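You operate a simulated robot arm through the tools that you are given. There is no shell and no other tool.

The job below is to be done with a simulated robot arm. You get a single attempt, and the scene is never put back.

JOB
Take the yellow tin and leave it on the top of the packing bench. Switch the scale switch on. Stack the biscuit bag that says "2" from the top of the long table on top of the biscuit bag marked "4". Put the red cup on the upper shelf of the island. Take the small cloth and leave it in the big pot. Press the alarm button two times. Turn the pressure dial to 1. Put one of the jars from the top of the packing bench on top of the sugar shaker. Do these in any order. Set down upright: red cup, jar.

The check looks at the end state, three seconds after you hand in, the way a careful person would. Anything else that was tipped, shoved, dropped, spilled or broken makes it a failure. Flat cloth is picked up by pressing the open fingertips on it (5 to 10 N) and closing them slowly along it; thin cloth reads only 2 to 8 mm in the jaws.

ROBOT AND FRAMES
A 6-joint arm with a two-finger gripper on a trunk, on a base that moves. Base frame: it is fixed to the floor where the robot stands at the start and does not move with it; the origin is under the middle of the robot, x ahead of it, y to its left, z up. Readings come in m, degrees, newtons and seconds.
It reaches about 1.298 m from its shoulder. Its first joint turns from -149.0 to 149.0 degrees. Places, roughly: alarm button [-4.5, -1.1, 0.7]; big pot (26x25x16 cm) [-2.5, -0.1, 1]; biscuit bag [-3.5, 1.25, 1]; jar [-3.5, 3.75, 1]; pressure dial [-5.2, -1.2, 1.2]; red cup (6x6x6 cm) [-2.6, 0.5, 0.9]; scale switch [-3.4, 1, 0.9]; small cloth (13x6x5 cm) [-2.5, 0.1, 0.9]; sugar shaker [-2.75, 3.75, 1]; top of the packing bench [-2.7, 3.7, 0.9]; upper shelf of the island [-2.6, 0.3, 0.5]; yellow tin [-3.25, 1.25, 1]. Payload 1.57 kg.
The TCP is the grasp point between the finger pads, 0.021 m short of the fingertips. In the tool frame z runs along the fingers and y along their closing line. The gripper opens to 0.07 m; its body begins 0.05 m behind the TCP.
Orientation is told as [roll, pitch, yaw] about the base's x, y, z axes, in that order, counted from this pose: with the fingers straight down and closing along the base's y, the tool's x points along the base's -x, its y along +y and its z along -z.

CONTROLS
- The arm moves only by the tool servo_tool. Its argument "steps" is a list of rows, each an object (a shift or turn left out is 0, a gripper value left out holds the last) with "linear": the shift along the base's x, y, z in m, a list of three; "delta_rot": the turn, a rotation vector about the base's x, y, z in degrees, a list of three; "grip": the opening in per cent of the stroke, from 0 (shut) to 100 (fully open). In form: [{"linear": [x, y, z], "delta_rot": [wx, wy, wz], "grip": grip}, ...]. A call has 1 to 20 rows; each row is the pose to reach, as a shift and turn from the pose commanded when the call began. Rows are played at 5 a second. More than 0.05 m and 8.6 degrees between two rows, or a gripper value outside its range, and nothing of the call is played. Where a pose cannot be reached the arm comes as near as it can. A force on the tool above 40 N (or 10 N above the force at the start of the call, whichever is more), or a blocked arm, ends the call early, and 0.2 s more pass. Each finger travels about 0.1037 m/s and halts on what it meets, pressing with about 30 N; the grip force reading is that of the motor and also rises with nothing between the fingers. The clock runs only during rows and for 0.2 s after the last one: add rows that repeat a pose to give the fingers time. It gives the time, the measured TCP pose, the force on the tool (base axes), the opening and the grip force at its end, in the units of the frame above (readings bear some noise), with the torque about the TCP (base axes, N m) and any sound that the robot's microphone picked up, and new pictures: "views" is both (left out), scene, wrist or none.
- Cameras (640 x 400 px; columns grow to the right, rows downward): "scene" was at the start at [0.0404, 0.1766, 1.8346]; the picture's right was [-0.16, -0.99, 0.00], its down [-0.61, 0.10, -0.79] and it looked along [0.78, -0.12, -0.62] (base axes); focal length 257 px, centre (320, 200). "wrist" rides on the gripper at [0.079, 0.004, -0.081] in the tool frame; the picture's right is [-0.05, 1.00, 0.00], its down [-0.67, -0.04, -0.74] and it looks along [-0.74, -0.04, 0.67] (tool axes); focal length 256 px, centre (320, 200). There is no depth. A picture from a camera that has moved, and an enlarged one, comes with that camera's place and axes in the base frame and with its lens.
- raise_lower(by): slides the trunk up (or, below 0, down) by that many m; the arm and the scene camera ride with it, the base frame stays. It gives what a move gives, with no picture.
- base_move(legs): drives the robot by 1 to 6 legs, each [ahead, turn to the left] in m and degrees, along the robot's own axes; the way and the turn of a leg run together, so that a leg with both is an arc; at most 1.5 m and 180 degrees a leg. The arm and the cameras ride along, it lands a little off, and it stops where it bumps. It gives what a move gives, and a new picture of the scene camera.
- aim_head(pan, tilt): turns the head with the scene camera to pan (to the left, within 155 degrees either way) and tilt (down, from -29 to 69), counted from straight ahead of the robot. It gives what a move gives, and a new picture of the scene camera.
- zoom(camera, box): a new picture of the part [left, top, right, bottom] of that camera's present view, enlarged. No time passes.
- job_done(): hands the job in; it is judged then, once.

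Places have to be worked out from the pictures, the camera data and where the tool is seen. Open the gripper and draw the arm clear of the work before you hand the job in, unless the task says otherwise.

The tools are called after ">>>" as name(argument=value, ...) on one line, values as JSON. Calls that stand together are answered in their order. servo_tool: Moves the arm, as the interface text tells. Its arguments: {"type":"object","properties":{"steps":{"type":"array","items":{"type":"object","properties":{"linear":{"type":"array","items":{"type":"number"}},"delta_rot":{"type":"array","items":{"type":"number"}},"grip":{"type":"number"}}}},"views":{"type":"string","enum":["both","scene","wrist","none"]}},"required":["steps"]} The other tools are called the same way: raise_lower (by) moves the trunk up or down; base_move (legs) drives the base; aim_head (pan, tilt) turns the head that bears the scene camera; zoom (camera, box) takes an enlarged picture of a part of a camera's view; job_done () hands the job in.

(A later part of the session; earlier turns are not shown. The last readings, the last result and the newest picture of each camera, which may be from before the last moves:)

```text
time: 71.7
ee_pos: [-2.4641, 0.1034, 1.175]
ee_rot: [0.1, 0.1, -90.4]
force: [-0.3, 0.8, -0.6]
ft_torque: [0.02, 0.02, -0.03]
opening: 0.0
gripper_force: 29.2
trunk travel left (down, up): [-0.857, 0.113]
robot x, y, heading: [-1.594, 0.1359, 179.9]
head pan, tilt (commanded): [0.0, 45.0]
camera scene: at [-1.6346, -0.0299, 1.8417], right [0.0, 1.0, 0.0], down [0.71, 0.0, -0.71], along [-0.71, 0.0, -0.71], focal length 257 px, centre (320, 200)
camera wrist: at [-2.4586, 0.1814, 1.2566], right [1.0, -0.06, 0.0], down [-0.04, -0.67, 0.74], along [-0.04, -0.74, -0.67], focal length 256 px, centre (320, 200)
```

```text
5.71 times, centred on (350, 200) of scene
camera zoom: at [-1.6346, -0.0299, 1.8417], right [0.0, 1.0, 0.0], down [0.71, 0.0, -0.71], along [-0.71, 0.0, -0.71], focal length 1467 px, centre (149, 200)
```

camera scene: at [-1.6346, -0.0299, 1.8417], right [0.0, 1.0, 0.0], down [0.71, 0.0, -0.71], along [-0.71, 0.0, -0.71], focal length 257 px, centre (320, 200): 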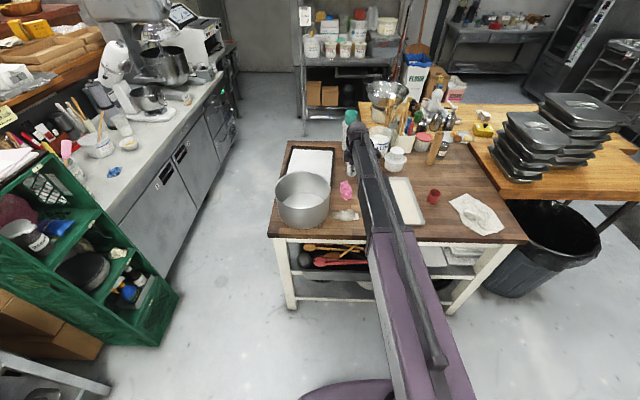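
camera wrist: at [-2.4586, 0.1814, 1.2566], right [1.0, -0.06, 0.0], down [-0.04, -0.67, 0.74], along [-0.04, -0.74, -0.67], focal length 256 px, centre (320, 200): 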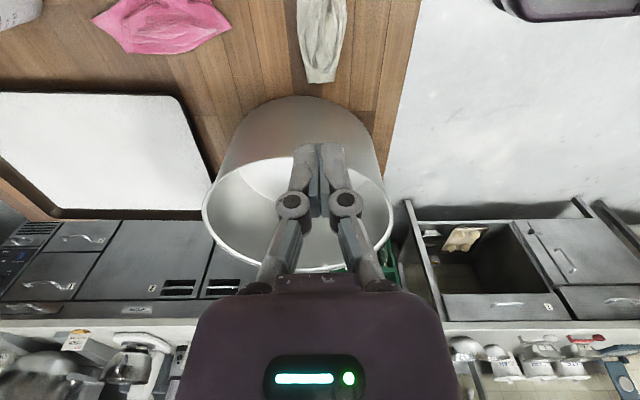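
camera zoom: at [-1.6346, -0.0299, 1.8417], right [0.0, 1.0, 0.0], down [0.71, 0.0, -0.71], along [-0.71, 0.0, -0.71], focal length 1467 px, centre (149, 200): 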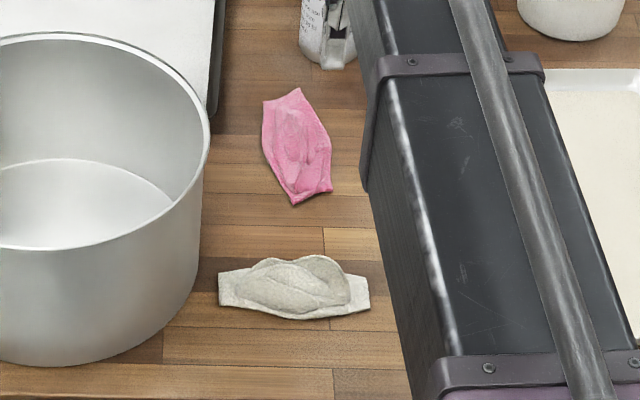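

The cloth has a raised ridge along y; I re-center to about [-2.461, 0.095], set a ~40 mm opening so the tips land on its flanks, and lower toward it.

>>> servo_tool(steps=[{"linear": [0.002, -0.007, 0], "grip": 30}, {"linear": [0.002, -0.007, 0], "grip": 57}, {"linear": [0.002, -0.007, 0], "grip": 57}], views="none")

>>> raise_lower(by=-0.22)

>>> servo_tool(steps=[{"linear": [0, 0, 0]}], views="wrist")

```text
time: 72.5
ee_pos: [-2.463, 0.0959, 1.1759]
ee_rot: [0.1, 0.1, -90.6]
force: [-0.3, 0.1, 0.4]
ft_torque: [-0.05, -0.04, -0.02]
opening: 0.0403
gripper_force: 0.0
trunk travel left (down, up): [-0.857, 0.113]
robot x, y, heading: [-1.5994, 0.1389, 179.8]
head pan, tilt (commanded): [0.0, 45.0]
```

```text
time: 74.8
ee_pos: [-2.4624, 0.0962, 0.9553]
ee_rot: [0.1, 0.1, -90.5]
force: [0.0, 0.1, 0.1]
ft_torque: [-0.02, -0.03, 0.0]
opening: 0.0399
gripper_force: 0.0
trunk travel left (down, up): [-0.637, 0.333]
robot x, y, heading: [-1.5956, 0.1389, 180.0]
head pan, tilt (commanded): [0.0, 45.0]
```

```text
time: 75.2
ee_pos: [-2.4612, 0.0964, 0.9553]
ee_rot: [0.0, 0.0, -90.5]
force: [1.3, -0.3, 0.4]
ft_torque: [-0.02, -0.01, -0.03]
opening: 0.0399
gripper_force: 0.0
trunk travel left (down, up): [-0.637, 0.333]
robot x, y, heading: [-1.5981, 0.1381, 179.9]
head pan, tilt (commanded): [0.0, 45.0]
camera wrist: at [-2.4567, 0.1748, 1.0367], right [1.0, -0.06, 0.0], down [-0.04, -0.67, 0.74], along [-0.04, -0.74, -0.67], focal length 256 px, centre (320, 200)
```

wrist: 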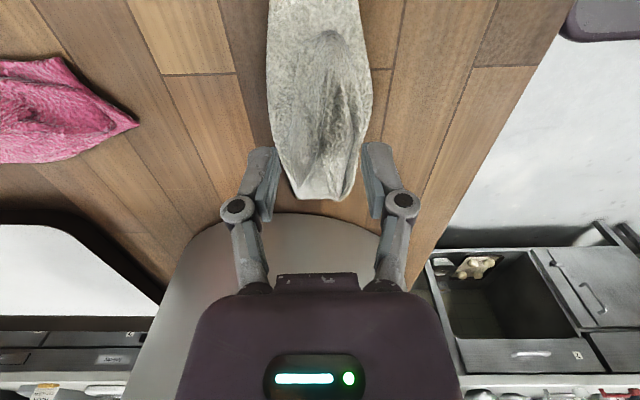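

Aligned over the ridge. I lower in 1 cm steps and watch for 5–10 N.

>>> raise_lower(by=-0.012)

>>> raise_lower(by=-0.008)

>>> raise_lower(by=-0.004)

```text
time: 75.8
ee_pos: [-2.4624, 0.0961, 0.9431]
ee_rot: [0.1, 0.1, -90.6]
force: [-0.8, -0.5, -0.1]
ft_torque: [-0.01, 0.02, 0.01]
opening: 0.04
gripper_force: 0.1
trunk travel left (down, up): [-0.625, 0.345]
robot x, y, heading: [-1.5943, 0.1389, 179.8]
head pan, tilt (commanded): [0.0, 45.0]
```

```text
time: 76.4
ee_pos: [-2.4618, 0.0953, 0.9366]
ee_rot: [0.1, 0.1, -90.5]
force: [0.9, 0.1, 1.8]
ft_torque: [0.04, 0.02, 0.01]
opening: 0.0422
gripper_force: 30.2
trunk travel left (down, up): [-0.617, 0.353]
robot x, y, heading: [-1.5985, 0.1422, 179.8]
head pan, tilt (commanded): [0.0, 45.0]
```

```text
time: 76.9
ee_pos: [-2.4623, 0.0959, 0.936]
ee_rot: [-0.2, 0.2, -90.5]
force: [1.0, -0.4, 28.5]
ft_torque: [-0.05, 0.0, -0.09]
opening: 0.0419
gripper_force: 29.6
trunk travel left (down, up): [-0.614, 0.356]
robot x, y, heading: [-1.5997, 0.1383, 180.1]
head pan, tilt (commanded): [0.0, 45.0]
stopped: the force on the tool passed its limit at 45 N (the readings are from after the stop); the commanded pose is now the measured one
```

Contact: the tips wedge on the ridge at 42 mm with 28 N. I back off 2 mm to lower the press force, then close slowly.

>>> raise_lower(by=0.002)

>>> servo_tool(steps=[{"grip": 52}, {"grip": 46}, {"grip": 40}, {"grip": 34}, {"grip": 28}, {"grip": 22}, {"grip": 16}, {"grip": 10}, {"grip": 5}, {"grip": 0}, {"grip": 0}, {"grip": 0}], views="wrist")

```text
time: 77.4
ee_pos: [-2.4627, 0.0961, 0.9351]
ee_rot: [-0.3, 0.1, -90.5]
force: [4.9, 1.1, 8.1]
ft_torque: [0.02, 0.0, -0.03]
opening: 0.0419
gripper_force: 29.8
trunk travel left (down, up): [-0.616, 0.354]
robot x, y, heading: [-1.5977, 0.1382, 180.3]
head pan, tilt (commanded): [0.0, 45.0]
```

```text
time: 80.0
ee_pos: [-2.4626, 0.0956, 0.9348]
ee_rot: [-0.1, 0.0, -90.5]
force: [-1.5, 0.6, 13.0]
ft_torque: [-0.05, 0.14, -0.11]
opening: 0.0419
gripper_force: 29.9
trunk travel left (down, up): [-0.616, 0.354]
robot x, y, heading: [-1.6016, 0.1373, 180.1]
head pan, tilt (commanded): [0.0, 45.0]
camera wrist: at [-2.4573, 0.1749, 1.0167], right [1.0, -0.06, 0.0], down [-0.04, -0.67, 0.74], along [-0.05, -0.74, -0.67], focal length 256 px, centre (320, 200)
```

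wrist: 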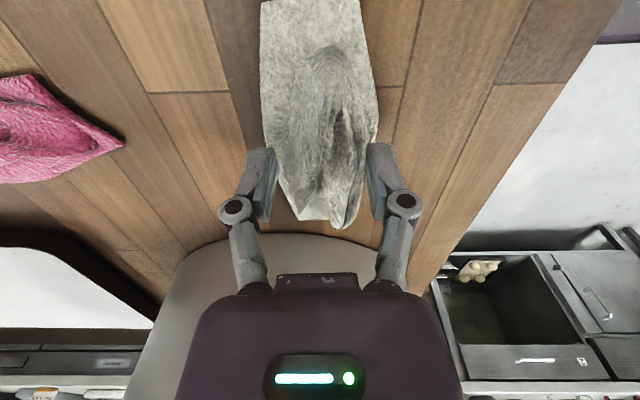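

Held at 42 mm. I lift just 2 cm to see whether it stays in the jaws.

>>> raise_lower(by=0.01)

>>> servo_tool(steps=[{"grip": 0}], views="wrist")

```text
time: 80.6
ee_pos: [-2.464, 0.0967, 0.9443]
ee_rot: [-0.1, 0.2, -90.4]
force: [-0.5, -0.3, -1.0]
ft_torque: [0.03, -0.01, 0.01]
opening: 0.0413
gripper_force: 30.3
trunk travel left (down, up): [-0.626, 0.344]
robot x, y, heading: [-1.6001, 0.137, 180.1]
head pan, tilt (commanded): [0.0, 45.0]
```

```text
time: 81.0
ee_pos: [-2.4649, 0.0955, 0.9449]
ee_rot: [-0.1, 0.1, -90.5]
force: [-0.2, 0.1, -0.5]
ft_torque: [-0.02, 0.01, 0.0]
opening: 0.0415
gripper_force: 30.0
trunk travel left (down, up): [-0.626, 0.344]
robot x, y, heading: [-1.5971, 0.1421, 180.1]
head pan, tilt (commanded): [0.0, 45.0]
camera wrist: at [-2.4582, 0.1747, 1.0257], right [1.0, -0.06, 0.0], down [-0.04, -0.67, 0.74], along [-0.05, -0.74, -0.67], focal length 256 px, centre (320, 200)
```

wrist: 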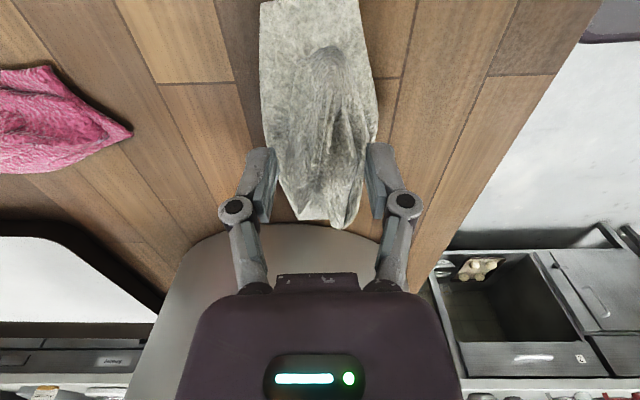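

The cloth moved with the gripper while the table receded, so it is held. I lift higher in stages.

>>> raise_lower(by=0.06)

>>> raise_lower(by=0.1)

>>> raise_lower(by=0.09)

>>> servo_tool(steps=[{"grip": 0}])

```text
time: 82.0
ee_pos: [-2.4648, 0.0962, 1.0047]
ee_rot: [0.0, 0.0, -90.5]
force: [-0.6, -0.5, -0.5]
ft_torque: [0.03, 0.02, 0.02]
opening: 0.0411
gripper_force: 30.2
trunk travel left (down, up): [-0.686, 0.284]
robot x, y, heading: [-1.6007, 0.1384, 180.0]
head pan, tilt (commanded): [0.0, 45.0]
```

```text
time: 83.3
ee_pos: [-2.4655, 0.0944, 1.1041]
ee_rot: [-0.1, 0.1, -90.6]
force: [-0.2, 0.8, -0.6]
ft_torque: [0.02, -0.04, 0.0]
opening: 0.0407
gripper_force: 30.1
trunk travel left (down, up): [-0.786, 0.184]
robot x, y, heading: [-1.5992, 0.1341, 179.9]
head pan, tilt (commanded): [0.0, 45.0]
```

```text
time: 84.6
ee_pos: [-2.4646, 0.0966, 1.1942]
ee_rot: [-0.1, 0.1, -90.5]
force: [0.0, 0.4, -1.9]
ft_torque: [0.05, -0.05, -0.02]
opening: 0.0408
gripper_force: 29.6
trunk travel left (down, up): [-0.876, 0.094]
robot x, y, heading: [-1.5955, 0.1375, 180.1]
head pan, tilt (commanded): [0.0, 45.0]
```

```text
time: 85.0
ee_pos: [-2.4629, 0.0949, 1.1942]
ee_rot: [-0.1, 0.1, -90.5]
force: [0.6, -0.3, -1.4]
ft_torque: [-0.01, -0.02, -0.02]
opening: 0.0407
gripper_force: 29.8
trunk travel left (down, up): [-0.876, 0.094]
robot x, y, heading: [-1.5999, 0.1406, 180.0]
head pan, tilt (commanded): [0.0, 45.0]
camera scene: at [-1.6347, -0.0299, 1.8608], right [0.0, 1.0, 0.0], down [0.71, 0.0, -0.71], along [-0.71, 0.0, -0.71], focal length 257 px, centre (320, 200)
camera wrist: at [-2.4581, 0.1747, 1.2757], right [1.0, -0.06, 0.0], down [-0.04, -0.67, 0.74], along [-0.05, -0.74, -0.67], focal length 256 px, centre (320, 200)
```

scene: 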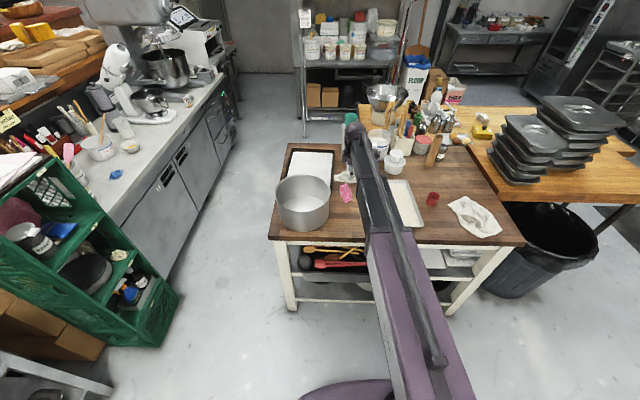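
wrist: 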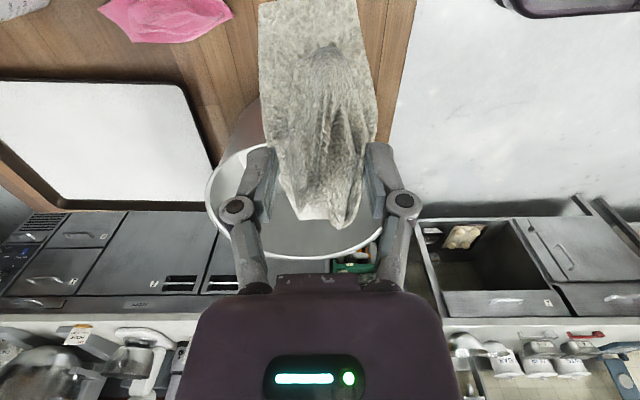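

The cloth is safely held at z 1.19, above the pot rim. I carry it slowly over the pot centre.

>>> servo_tool(steps=[{"linear": [0, -0.03, 0]}, {"linear": [-0.005, -0.06, 0]}, {"linear": [-0.01, -0.09, 0]}, {"linear": [-0.015, -0.12, 0]}, {"linear": [-0.018, -0.15, 0]}, {"linear": [-0.018, -0.18, 0]}, {"linear": [-0.018, -0.2, 0]}, {"linear": [-0.018, -0.2, 0]}])

```text
time: 86.8
ee_pos: [-2.4828, -0.105, 1.1942]
ee_rot: [-0.1, 0.1, -90.5]
force: [0.2, 0.1, -0.4]
ft_torque: [-0.02, 0.0, -0.04]
opening: 0.0405
gripper_force: 30.4
trunk travel left (down, up): [-0.876, 0.094]
robot x, y, heading: [-1.5957, 0.1388, 179.5]
head pan, tilt (commanded): [0.0, 45.0]
camera scene: at [-1.6347, -0.0297, 1.8609], right [0.0, 1.0, 0.0], down [0.71, 0.0, -0.71], along [-0.71, 0.0, -0.71], focal length 257 px, centre (320, 200)
camera wrist: at [-2.4764, -0.0255, 1.2758], right [1.0, -0.06, 0.0], down [-0.04, -0.67, 0.74], along [-0.05, -0.74, -0.67], focal length 256 px, centre (320, 200)
```

scene: 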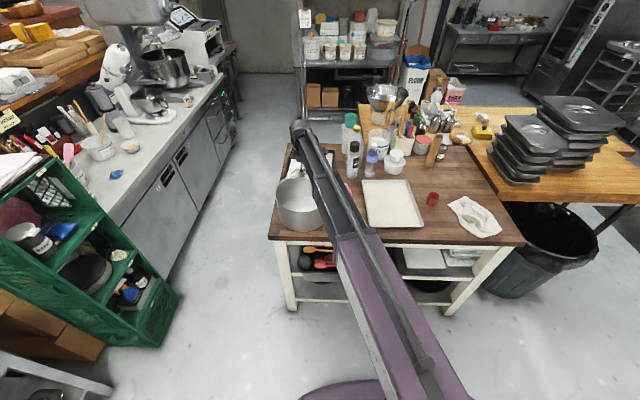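
wrist: 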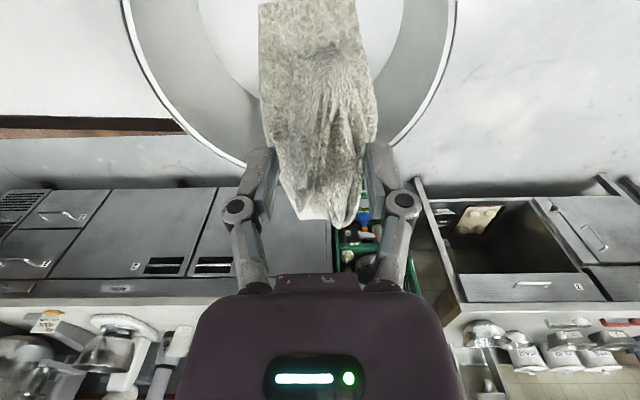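

Over the pot; the rim looks centred about 2 cm further at -x. I shift 1.8 cm and lower into the pot.

>>> servo_tool(steps=[{"linear": [-0.018, 0, 0]}, {"linear": [-0.018, -0.003, 0]}], views="none")

>>> raise_lower(by=-0.15)

>>> servo_tool(steps=[{"linear": [0, 0, 0]}])

```text
time: 87.4
ee_pos: [-2.5003, -0.1075, 1.1959]
ee_rot: [-0.2, 0.2, -90.6]
force: [-0.6, 0.0, -0.4]
ft_torque: [0.0, 0.0, 0.01]
opening: 0.0404
gripper_force: 30.0
trunk travel left (down, up): [-0.876, 0.094]
robot x, y, heading: [-1.5994, 0.1385, 180.1]
head pan, tilt (commanded): [0.0, 45.0]
```

```text
time: 89.1
ee_pos: [-2.5003, -0.1089, 1.0437]
ee_rot: [-0.1, 0.1, -90.5]
force: [0.1, 0.0, -0.2]
ft_torque: [0.01, -0.02, 0.01]
opening: 0.0403
gripper_force: 29.7
trunk travel left (down, up): [-0.726, 0.244]
robot x, y, heading: [-1.5979, 0.1369, 180.0]
head pan, tilt (commanded): [0.0, 45.0]
```

```text
time: 89.5
ee_pos: [-2.5008, -0.1078, 1.0445]
ee_rot: [-0.2, 0.2, -90.5]
force: [0.3, -0.4, -0.9]
ft_torque: [0.0, 0.01, -0.02]
opening: 0.0397
gripper_force: 29.8
trunk travel left (down, up): [-0.726, 0.244]
robot x, y, heading: [-1.5959, 0.1402, 180.1]
head pan, tilt (commanded): [0.0, 45.0]
camera scene: at [-1.6347, -0.0299, 1.7109], right [0.0, 1.0, 0.0], down [0.71, 0.0, -0.71], along [-0.71, 0.0, -0.71], focal length 257 px, centre (320, 200)
camera wrist: at [-2.4946, -0.0284, 1.1258], right [1.0, -0.06, 0.0], down [-0.04, -0.67, 0.74], along [-0.05, -0.74, -0.67], focal length 256 px, centre (320, 200)
```

scene: 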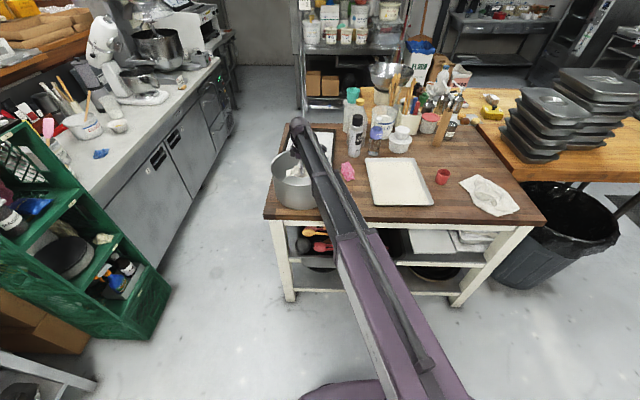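
wrist: 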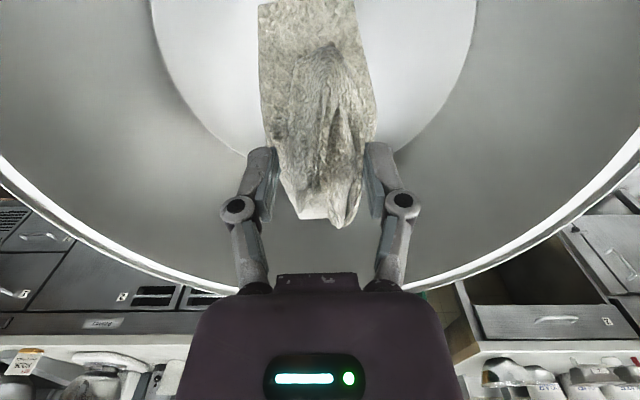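

Centred inside the pot. I lower 5 cm more and open to release the cloth.

>>> raise_lower(by=-0.05)

>>> servo_tool(steps=[{"grip": 30}, {"grip": 60}, {"grip": 80}, {"grip": 80}, {"grip": 80}], views="wrist")

>>> raise_lower(by=0.25)

>>> servo_tool(steps=[{"grip": 80}])

```text
time: 90.4
ee_pos: [-2.5003, -0.1077, 0.9949]
ee_rot: [0.0, 0.1, -90.4]
force: [-0.6, -0.2, -0.7]
ft_torque: [0.01, -0.01, -0.01]
opening: 0.0397
gripper_force: 30.1
trunk travel left (down, up): [-0.676, 0.294]
robot x, y, heading: [-1.5942, 0.1391, 180.3]
head pan, tilt (commanded): [0.0, 45.0]
```

```text
time: 91.6
ee_pos: [-2.4998, -0.1083, 0.9947]
ee_rot: [-0.1, 0.1, -90.5]
force: [0.5, 0.6, 0.3]
ft_torque: [-0.02, 0.01, 0.0]
opening: 0.0558
gripper_force: 0.0
trunk travel left (down, up): [-0.676, 0.294]
robot x, y, heading: [-1.5951, 0.1363, 180.0]
head pan, tilt (commanded): [0.0, 45.0]
camera wrist: at [-2.4945, -0.0284, 1.0758], right [1.0, -0.06, 0.0], down [-0.04, -0.67, 0.74], along [-0.05, -0.74, -0.67], focal length 256 px, centre (320, 200)
```

wrist: 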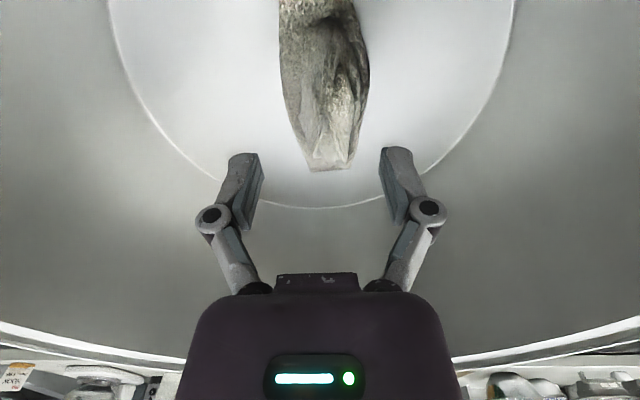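

```text
time: 94.2
ee_pos: [-2.5002, -0.1066, 1.2446]
ee_rot: [-0.1, 0.1, -90.5]
force: [-0.5, 0.8, -0.2]
ft_torque: [0.03, 0.01, 0.0]
opening: 0.0559
gripper_force: 0.0
trunk travel left (down, up): [-0.926, 0.044]
robot x, y, heading: [-1.5961, 0.1412, 179.9]
head pan, tilt (commanded): [0.0, 45.0]
```

```text
time: 94.6
ee_pos: [-2.5006, -0.1069, 1.2448]
ee_rot: [-0.1, 0.0, -90.5]
force: [-0.1, -0.4, 0.3]
ft_torque: [0.02, -0.01, -0.02]
opening: 0.056
gripper_force: 0.0
trunk travel left (down, up): [-0.926, 0.044]
robot x, y, heading: [-1.5937, 0.1369, 180.1]
head pan, tilt (commanded): [0.0, 45.0]
camera scene: at [-1.6346, -0.03, 1.9108], right [0.0, 1.0, 0.0], down [0.71, 0.0, -0.71], along [-0.71, 0.0, -0.71], focal length 257 px, centre (320, 200)
camera wrist: at [-2.4946, -0.0284, 1.3258], right [1.0, -0.06, 0.0], down [-0.04, -0.67, 0.74], along [-0.05, -0.74, -0.67], focal length 256 px, centre (320, 200)
```

scene: 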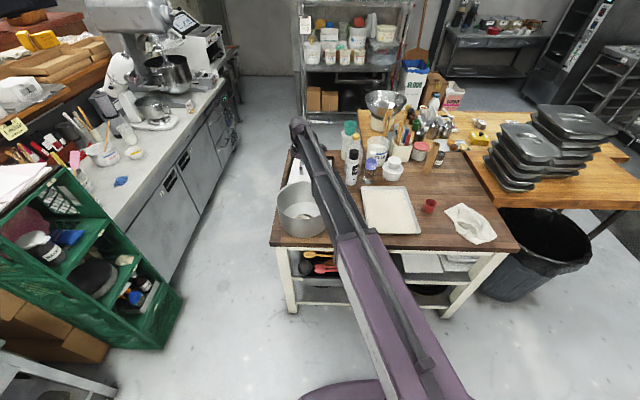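
wrist: 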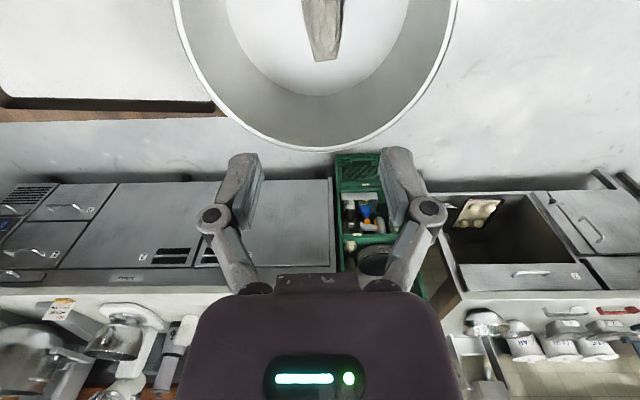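

The cloth lies in the pot. Next the red cup; I first need to see the free space on the upper shelf, so I retract the arm, turn the tool back, and lower the trunk to look into the shelf.

>>> servo_tool(steps=[{"linear": [0.04, 0.02, 0], "delta_rot": [0, 0, -8]}, {"linear": [0.08, 0.05, 0], "delta_rot": [0, 0, -16]}, {"linear": [0.12, 0.08, 0], "delta_rot": [0, 0, -24]}, {"linear": [0.16, 0.11, 0], "delta_rot": [0, 0, -32]}, {"linear": [0.2, 0.14, 0], "delta_rot": [0, 0, -40]}, {"linear": [0.24, 0.17, 0], "delta_rot": [0, 0, -48]}, {"linear": [0.28, 0.2, 0], "delta_rot": [0, 0, -56]}, {"linear": [0.32, 0.23, 0], "delta_rot": [0, 0, -64]}, {"linear": [0.36, 0.26, 0], "delta_rot": [0, 0, -72]}, {"linear": [0.39, 0.29, 0], "delta_rot": [0, 0, -80]}, {"linear": [0.42, 0.32, 0], "delta_rot": [0, 0, -88]}, {"linear": [0.42, 0.36, 0], "delta_rot": [0, 0, -90]}, {"linear": [0.42, 0.41, 0], "delta_rot": [0, 0, -90]}, {"linear": [0.42, 0.45, 0], "delta_rot": [0, 0, -90]}])

>>> raise_lower(by=-0.55)

>>> servo_tool(steps=[{"linear": [0, 0, 0]}])

```text
time: 97.6
ee_pos: [-2.0879, 0.3473, 1.2449]
ee_rot: [0.0, 0.1, 179.4]
force: [0.0, -0.4, 0.2]
ft_torque: [0.02, -0.02, -0.02]
opening: 0.0561
gripper_force: 0.0
out of reach, approached as far as the arm can: row 10, 11, 12, 13, 14
trunk travel left (down, up): [-0.926, 0.044]
robot x, y, heading: [-1.5979, 0.1385, 180.1]
head pan, tilt (commanded): [0.0, 45.0]
camera scene: at [-1.6341, -0.0292, 1.9109], right [0.0, 1.0, 0.0], down [0.71, 0.0, -0.71], along [-0.71, 0.0, -0.71], focal length 257 px, centre (320, 200)
camera wrist: at [-2.0085, 0.3425, 1.3259], right [-0.06, -1.0, 0.0], down [-0.67, 0.04, 0.74], along [-0.74, 0.05, -0.67], focal length 256 px, centre (320, 200)
```

scene: 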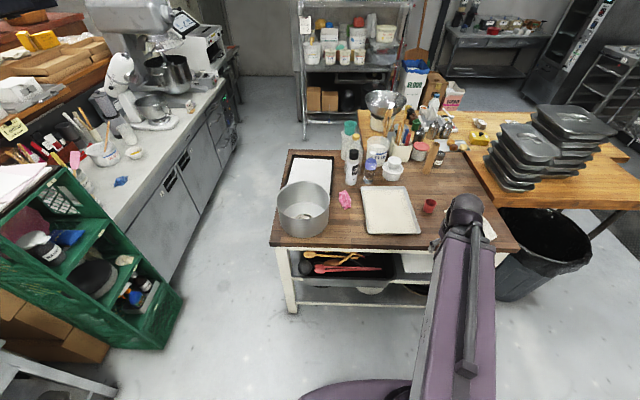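
wrist: 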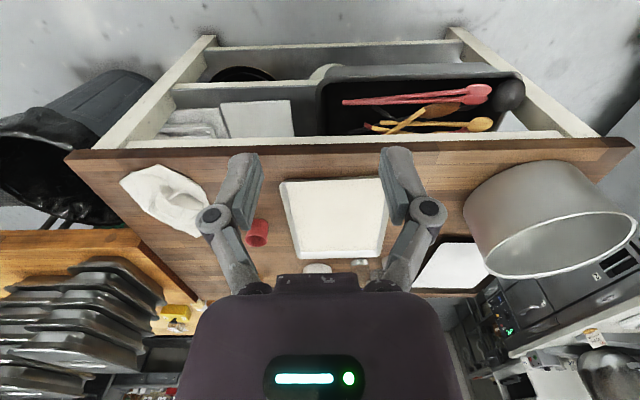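

```text
refused: -0.55 is not a number from -0.4 to 0.4
```

```text
time: 98.0
ee_pos: [-2.0895, 0.3476, 1.2446]
ee_rot: [-0.1, 0.1, 179.6]
force: [-1.1, -0.2, -1.1]
ft_torque: [0.01, -0.01, 0.01]
opening: 0.0559
gripper_force: 0.0
trunk travel left (down, up): [-0.926, 0.044]
robot x, y, heading: [-1.5957, 0.1378, 180.1]
head pan, tilt (commanded): [0.0, 45.0]
camera scene: at [-1.6341, -0.0295, 1.9109], right [0.0, 1.0, 0.0], down [0.71, 0.0, -0.71], along [-0.71, 0.0, -0.71], focal length 257 px, centre (320, 200)
camera wrist: at [-2.0087, 0.342, 1.3259], right [-0.06, -1.0, 0.0], down [-0.67, 0.04, 0.74], along [-0.74, 0.05, -0.67], focal length 256 px, centre (320, 200)
```

scene: 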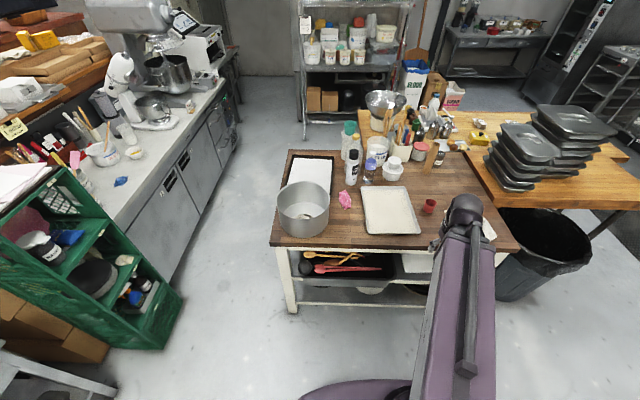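
wrist: 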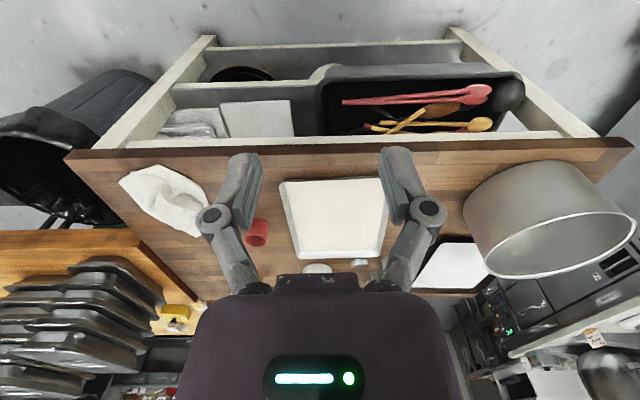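

Limit is 0.4 m per call. The folded wrist is at x -2.09, clear of the island front at -2.33; I lower in two moves to look into the shelf.

>>> raise_lower(by=-0.4)

>>> raise_lower(by=-0.12)

>>> servo_tool(steps=[{"linear": [0, 0, 0]}])

```text
time: 101.8
ee_pos: [-2.0893, 0.3472, 0.8447]
ee_rot: [-0.1, 0.1, 179.5]
force: [1.1, 0.6, 0.5]
ft_torque: [-0.04, 0.0, -0.01]
opening: 0.056
gripper_force: 0.1
trunk travel left (down, up): [-0.526, 0.444]
robot x, y, heading: [-1.596, 0.1411, 180.0]
head pan, tilt (commanded): [0.0, 45.0]
```

```text
time: 103.3
ee_pos: [-2.0887, 0.347, 0.7258]
ee_rot: [-0.1, 0.1, 179.4]
force: [-0.6, 0.4, 1.4]
ft_torque: [-0.03, -0.01, -0.02]
opening: 0.0562
gripper_force: 0.1
trunk travel left (down, up): [-0.406, 0.564]
robot x, y, heading: [-1.5989, 0.1379, 179.7]
head pan, tilt (commanded): [0.0, 45.0]
```

```text
time: 103.7
ee_pos: [-2.0887, 0.3473, 0.7245]
ee_rot: [-0.1, 0.1, 179.5]
force: [-0.1, -0.1, 0.0]
ft_torque: [-0.03, -0.03, 0.01]
opening: 0.0558
gripper_force: 0.0
trunk travel left (down, up): [-0.406, 0.564]
robot x, y, heading: [-1.5979, 0.1394, 180.2]
head pan, tilt (commanded): [0.0, 45.0]
camera scene: at [-1.6344, -0.0299, 1.3909], right [0.0, 1.0, 0.0], down [0.71, 0.0, -0.71], along [-0.71, 0.0, -0.71], focal length 257 px, centre (320, 200)
camera wrist: at [-2.009, 0.3416, 0.8059], right [-0.06, -1.0, 0.0], down [-0.67, 0.04, 0.74], along [-0.74, 0.05, -0.67], focal length 256 px, centre (320, 200)
```

scene: 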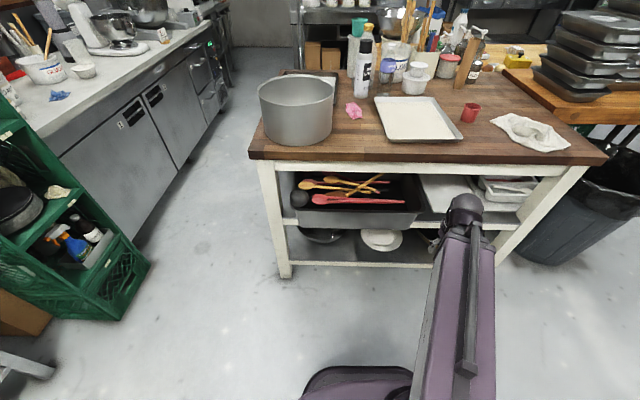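
wrist: 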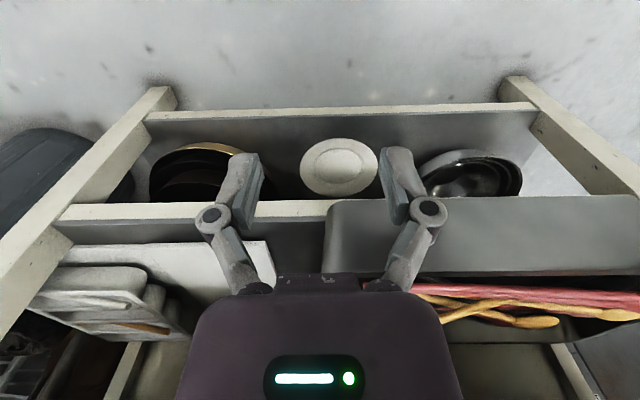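

Part of the shelf shows. I lower the head further and tilt it up to look straight into the shelf.

>>> raise_lower(by=-0.3)

>>> aim_head(pan=-10, tilt=30)

>>> zoom(camera="scene", box=[200, 150, 460, 310])

>>> servo_tool(steps=[{"linear": [0, 0, 0]}], views="wrist")

```text
time: 106.7
ee_pos: [-2.0898, 0.3465, 0.4256]
ee_rot: [-0.1, 0.1, 179.6]
force: [0.4, -0.6, 0.1]
ft_torque: [-0.02, 0.01, -0.01]
opening: 0.0561
gripper_force: 0.0
trunk travel left (down, up): [-0.106, 0.864]
robot x, y, heading: [-1.5963, 0.1373, 180.0]
head pan, tilt (commanded): [0.0, 45.0]
```

```text
time: 107.5
ee_pos: [-2.0903, 0.3474, 0.4249]
ee_rot: [-0.1, 0.0, 179.4]
force: [-0.3, -0.4, -0.4]
ft_torque: [0.0, 0.01, 0.01]
opening: 0.0558
gripper_force: 0.1
trunk travel left (down, up): [-0.106, 0.864]
robot x, y, heading: [-1.5968, 0.1367, 180.0]
head pan, tilt (commanded): [-10.0, 30.0]
camera scene: at [-1.6422, -0.0142, 1.1134], right [0.17, 0.98, 0.0], down [0.49, -0.09, -0.87], along [-0.85, 0.15, -0.5], focal length 257 px, centre (320, 200)
```

scene: 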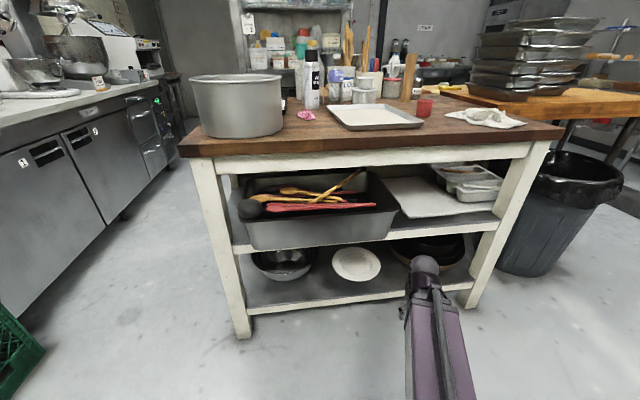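

```text
2.46 times, centred on (330, 230) of scene
camera zoom: at [-1.6422, -0.0142, 1.1134], right [0.17, 0.98, 0.0], down [0.49, -0.09, -0.87], along [-0.85, 0.15, -0.5], focal length 632 px, centre (295, 126)
```

zoom: 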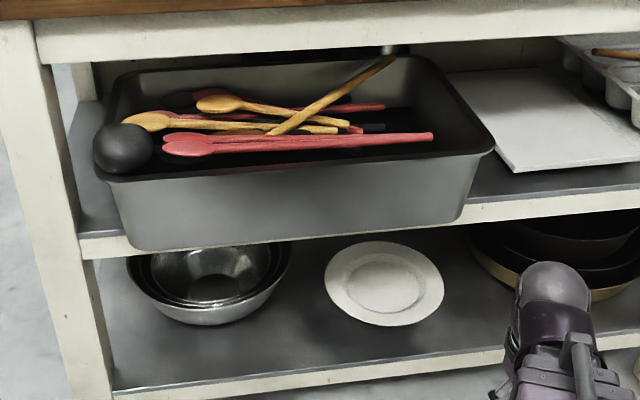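

```text
time: 107.9
ee_pos: [-2.0893, 0.3464, 0.4251]
ee_rot: [-0.1, 0.1, 179.5]
force: [0.2, 0.9, 0.2]
ft_torque: [0.02, 0.01, -0.02]
opening: 0.0558
gripper_force: 0.0
trunk travel left (down, up): [-0.106, 0.864]
robot x, y, heading: [-1.5996, 0.1349, 179.9]
head pan, tilt (commanded): [-10.0, 30.0]
camera wrist: at [-2.009, 0.3416, 0.5059], right [-0.06, -1.0, 0.0], down [-0.67, 0.04, 0.74], along [-0.74, 0.05, -0.67], focal length 256 px, centre (320, 200)
```

wrist: 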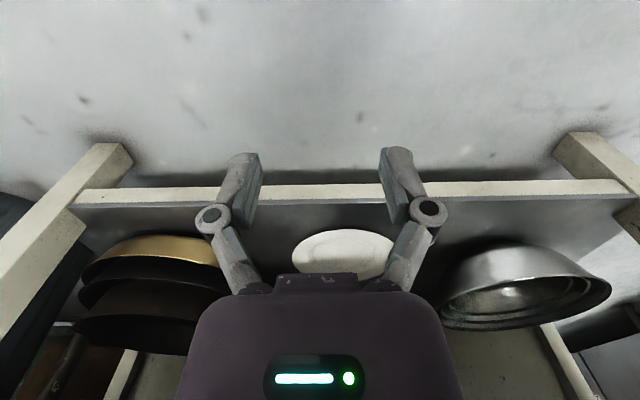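

The upper shelf is at z≈0.54 with its front edge at x≈-2.34; there is a free spot between the tub and the flat board near y≈0.42, which fits the cup. The arm is too tall to go under the apron (z≈0.805) with vertical fingers, so I will use a tilted grip. First back up above the table.

>>> zoom(camera="scene", box=[360, 150, 540, 262])

>>> raise_lower(by=0.4)

>>> raise_lower(by=0.3)

>>> servo_tool(steps=[{"linear": [0, 0, 0.002], "delta_rot": [0, 8, 0], "grip": 100}, {"linear": [0, 0, 0.007], "delta_rot": [0, 16, 0], "grip": 100}, {"linear": [0, 0, 0.015], "delta_rot": [0, 24, 0], "grip": 100}, {"linear": [0, 0, 0.026], "delta_rot": [0, 32, 0], "grip": 100}, {"linear": [0, 0, 0.04], "delta_rot": [0, 40, 0], "grip": 100}, {"linear": [0, 0, 0.04], "delta_rot": [0, 40, 0], "grip": 100}])

```text
3.56 times, centred on (450, 206) of scene
camera zoom: at [-1.6422, -0.0142, 1.1135], right [0.17, 0.98, 0.0], down [0.49, -0.09, -0.87], along [-0.85, 0.15, -0.5], focal length 913 px, centre (-142, 179)
```

zoom: 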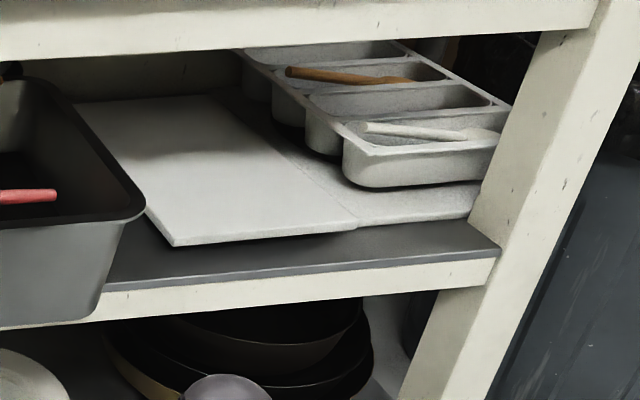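

```text
time: 111.7
ee_pos: [-2.0891, 0.3476, 0.8237]
ee_rot: [-0.1, 0.1, 179.6]
force: [-0.2, 0.2, 0.0]
ft_torque: [-0.01, -0.01, -0.01]
opening: 0.0559
gripper_force: 0.0
trunk travel left (down, up): [-0.506, 0.464]
robot x, y, heading: [-1.5993, 0.1398, 180.0]
head pan, tilt (commanded): [-10.0, 30.0]
```

```text
time: 114.7
ee_pos: [-2.0891, 0.3472, 1.1244]
ee_rot: [-0.2, 0.2, 179.5]
force: [1.2, 0.6, 0.1]
ft_torque: [0.01, -0.01, 0.02]
opening: 0.056
gripper_force: 0.0
trunk travel left (down, up): [-0.806, 0.164]
robot x, y, heading: [-1.5958, 0.1383, 179.8]
head pan, tilt (commanded): [-10.0, 30.0]
```

```text
time: 116.1
ee_pos: [-2.1774, 0.4032, 1.1691]
ee_rot: [0.3, -39.9, 179.4]
force: [-0.1, -0.2, 0.6]
ft_torque: [-0.02, 0.01, 0.0]
opening: 0.0701
gripper_force: 0.1
out of reach, approached as far as the arm can: row 1, 2, 3, 4, 5, 6
trunk travel left (down, up): [-0.806, 0.164]
robot x, y, heading: [-1.5908, 0.1393, 179.9]
head pan, tilt (commanded): [-10.0, 30.0]
camera scene: at [-1.6422, -0.0143, 1.8134], right [0.17, 0.98, 0.0], down [0.49, -0.09, -0.87], along [-0.85, 0.15, -0.5], focal length 257 px, centre (320, 200)
camera wrist: at [-2.0635, 0.3983, 1.1793], right [-0.05, -1.0, 0.04], down [-0.03, 0.04, 1.0], along [-1.0, 0.05, -0.03], focal length 256 px, centre (320, 200)
```

scene: 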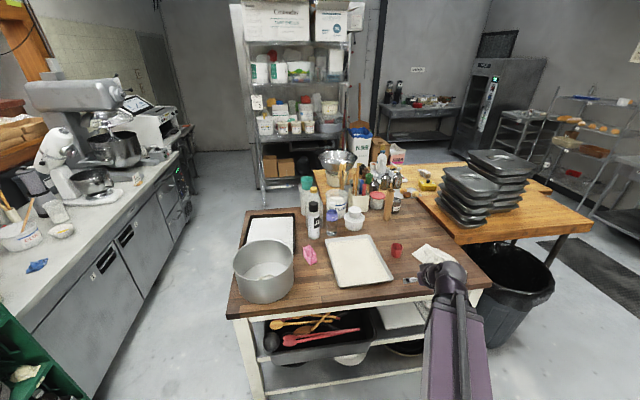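
wrist: 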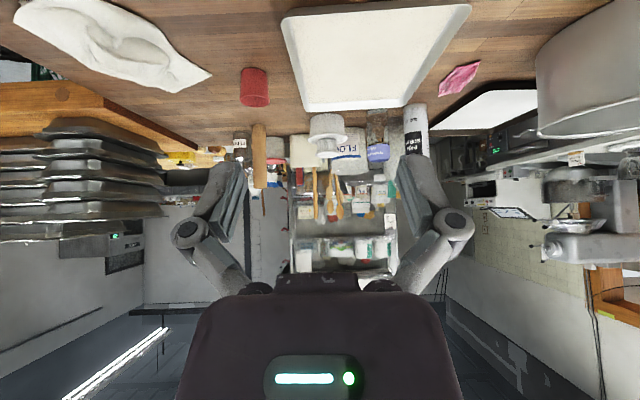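

The tilt works (wrist-to-TCP length ≈0.191 m). I zoom in to pin down the cup before approaching it with the 40° tilted gripper.

>>> zoom(camera="scene", box=[350, 220, 450, 282])

>>> zoom(camera="wrist", box=[200, 40, 320, 115])

```text
6.40 times, centred on (400, 251) of scene
camera zoom: at [-1.6422, -0.0143, 1.8134], right [0.17, 0.98, 0.0], down [0.49, -0.09, -0.87], along [-0.85, 0.15, -0.5], focal length 1643 px, centre (-192, -126)
```

zoom: 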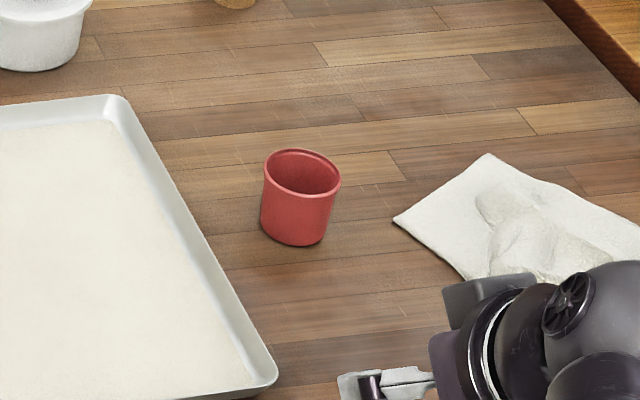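

```text
5.33 times, centred on (260, 78) of wrist
camera zoom: at [-2.0635, 0.3983, 1.1793], right [-0.05, -1.0, 0.04], down [-0.03, 0.04, 1.0], along [-1.0, 0.05, -0.03], focal length 1365 px, centre (640, 853)
```

zoom: 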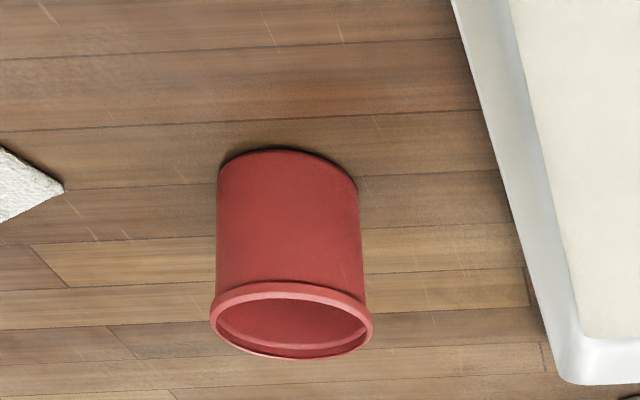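

The cup is at about [-2.558, 0.542], rim at z≈0.963. I move the tilted gripper above it.

>>> servo_tool(steps=[{"linear": [-0.038, 0.014, 0]}, {"linear": [-0.076, 0.028, 0]}, {"linear": [-0.114, 0.042, 0]}, {"linear": [-0.152, 0.056, 0]}, {"linear": [-0.19, 0.07, 0]}, {"linear": [-0.228, 0.084, 0]}, {"linear": [-0.266, 0.098, 0]}, {"linear": [-0.304, 0.112, 0]}, {"linear": [-0.342, 0.126, 0]}, {"linear": [-0.3786, 0.1388, 0]}, {"linear": [-0.3786, 0.1388, 0]}], views="none")

>>> raise_lower(by=-0.13)

>>> servo_tool(steps=[{"linear": [0, 0, 0]}])

```text
time: 118.5
ee_pos: [-2.5544, 0.5436, 1.167]
ee_rot: [0.3, -40.0, 179.4]
force: [0.1, 0.1, -0.7]
ft_torque: [-0.03, 0.0, 0.0]
opening: 0.0699
gripper_force: 0.0
trunk travel left (down, up): [-0.806, 0.164]
robot x, y, heading: [-1.5993, 0.1358, 179.8]
head pan, tilt (commanded): [-10.0, 30.0]
```

```text
time: 120.1
ee_pos: [-2.5548, 0.543, 1.0389]
ee_rot: [0.3, -40.0, 179.3]
force: [-0.1, 0.0, -0.4]
ft_torque: [-0.01, 0.03, 0.0]
opening: 0.07
gripper_force: 0.0
trunk travel left (down, up): [-0.676, 0.294]
robot x, y, heading: [-1.5986, 0.1368, 180.3]
head pan, tilt (commanded): [-10.0, 30.0]
```

```text
time: 120.5
ee_pos: [-2.5544, 0.5439, 1.0385]
ee_rot: [0.2, -39.9, 179.3]
force: [-0.1, -0.3, 0.5]
ft_torque: [0.02, -0.04, -0.02]
opening: 0.0699
gripper_force: 0.0
trunk travel left (down, up): [-0.676, 0.294]
robot x, y, heading: [-1.5957, 0.1374, 180.1]
head pan, tilt (commanded): [-10.0, 30.0]
camera scene: at [-1.6423, -0.0141, 1.6835], right [0.17, 0.98, 0.0], down [0.49, -0.09, -0.87], along [-0.85, 0.15, -0.5], focal length 257 px, centre (320, 200)
camera wrist: at [-2.4412, 0.5381, 1.0493], right [-0.05, -1.0, 0.04], down [-0.03, 0.04, 1.0], along [-1.0, 0.05, -0.03], focal length 256 px, centre (320, 200)
```

scene: 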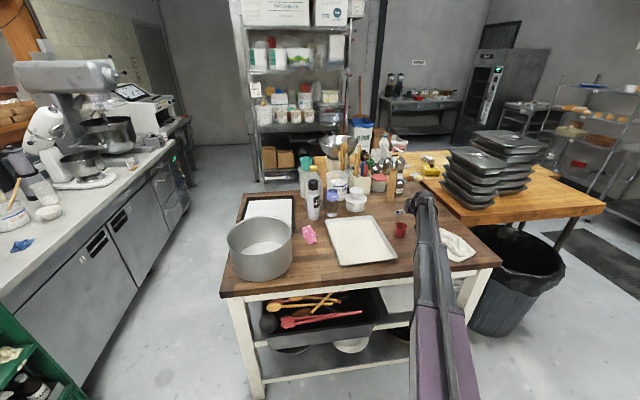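
wrist: 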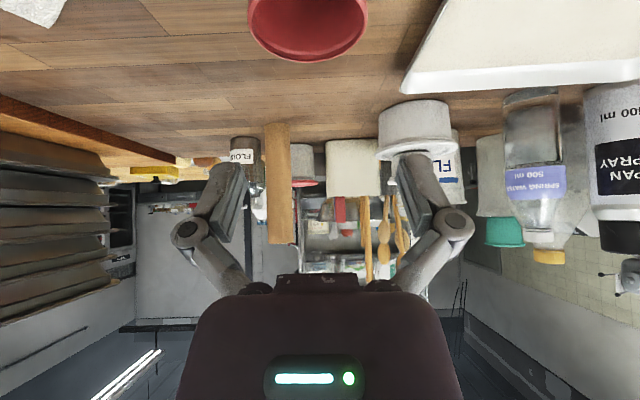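

The cup is about 5 mm to +y of the jaw centre; I correct and lower around it.

>>> servo_tool(steps=[{"linear": [-0.002, 0.0045, 0]}, {"linear": [-0.002, 0.0045, 0]}], views="none")

>>> raise_lower(by=-0.06)

>>> servo_tool(steps=[{"linear": [0, 0, 0]}])

>>> zoom(camera="scene", box=[360, 180, 460, 242])

```text
time: 121.1
ee_pos: [-2.557, 0.5475, 1.0385]
ee_rot: [0.3, -40.0, 179.3]
force: [0.2, -0.2, -1.0]
ft_torque: [0.0, -0.02, 0.01]
opening: 0.0697
gripper_force: 0.0
trunk travel left (down, up): [-0.676, 0.294]
robot x, y, heading: [-1.5964, 0.1396, 180.0]
head pan, tilt (commanded): [-10.0, 30.0]
```

```text
time: 122.1
ee_pos: [-2.556, 0.5476, 0.9773]
ee_rot: [0.2, -40.0, 179.4]
force: [1.0, 0.2, -0.4]
ft_torque: [0.02, 0.01, 0.02]
opening: 0.0699
gripper_force: 0.0
trunk travel left (down, up): [-0.616, 0.354]
robot x, y, heading: [-1.5958, 0.1359, 179.8]
head pan, tilt (commanded): [-10.0, 30.0]
```

```text
time: 122.5
ee_pos: [-2.5578, 0.5481, 0.9782]
ee_rot: [0.4, -39.9, 179.5]
force: [0.3, 0.0, 0.0]
ft_torque: [0.0, 0.02, 0.04]
opening: 0.0703
gripper_force: 0.1
trunk travel left (down, up): [-0.616, 0.354]
robot x, y, heading: [-1.5995, 0.1356, 180.0]
head pan, tilt (commanded): [-10.0, 30.0]
camera scene: at [-1.6423, -0.0141, 1.6235], right [0.17, 0.98, 0.0], down [0.49, -0.09, -0.87], along [-0.85, 0.15, -0.5], focal length 257 px, centre (320, 200)
camera wrist: at [-2.4433, 0.5424, 0.9893], right [-0.05, -1.0, 0.04], down [-0.03, 0.04, 1.0], along [-1.0, 0.05, -0.03], focal length 256 px, centre (320, 200)
```

scene: 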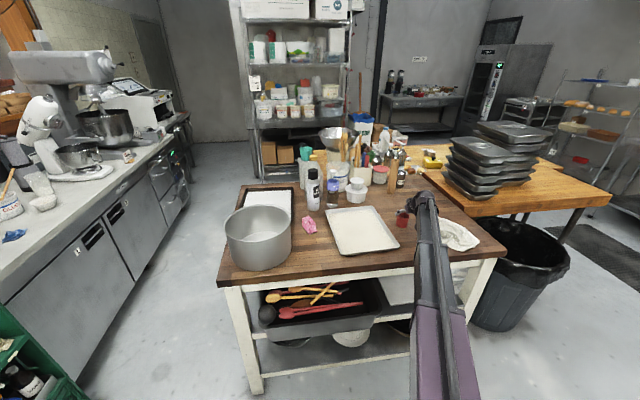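
wrist: 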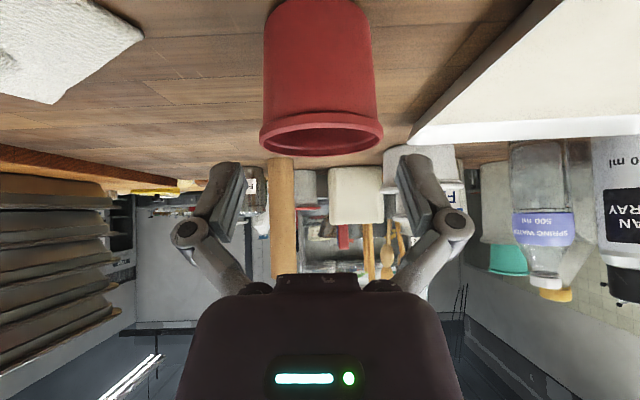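

```text
6.40 times, centred on (410, 211) of scene
camera zoom: at [-1.6423, -0.0141, 1.6235], right [0.17, 0.98, 0.0], down [0.49, -0.09, -0.87], along [-0.85, 0.15, -0.5], focal length 1643 px, centre (-256, 130)
```

zoom: 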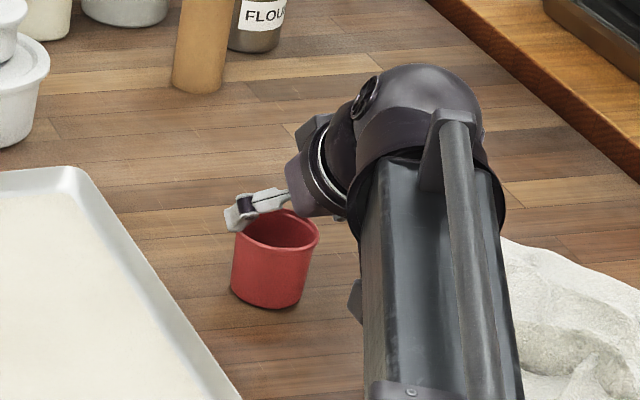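

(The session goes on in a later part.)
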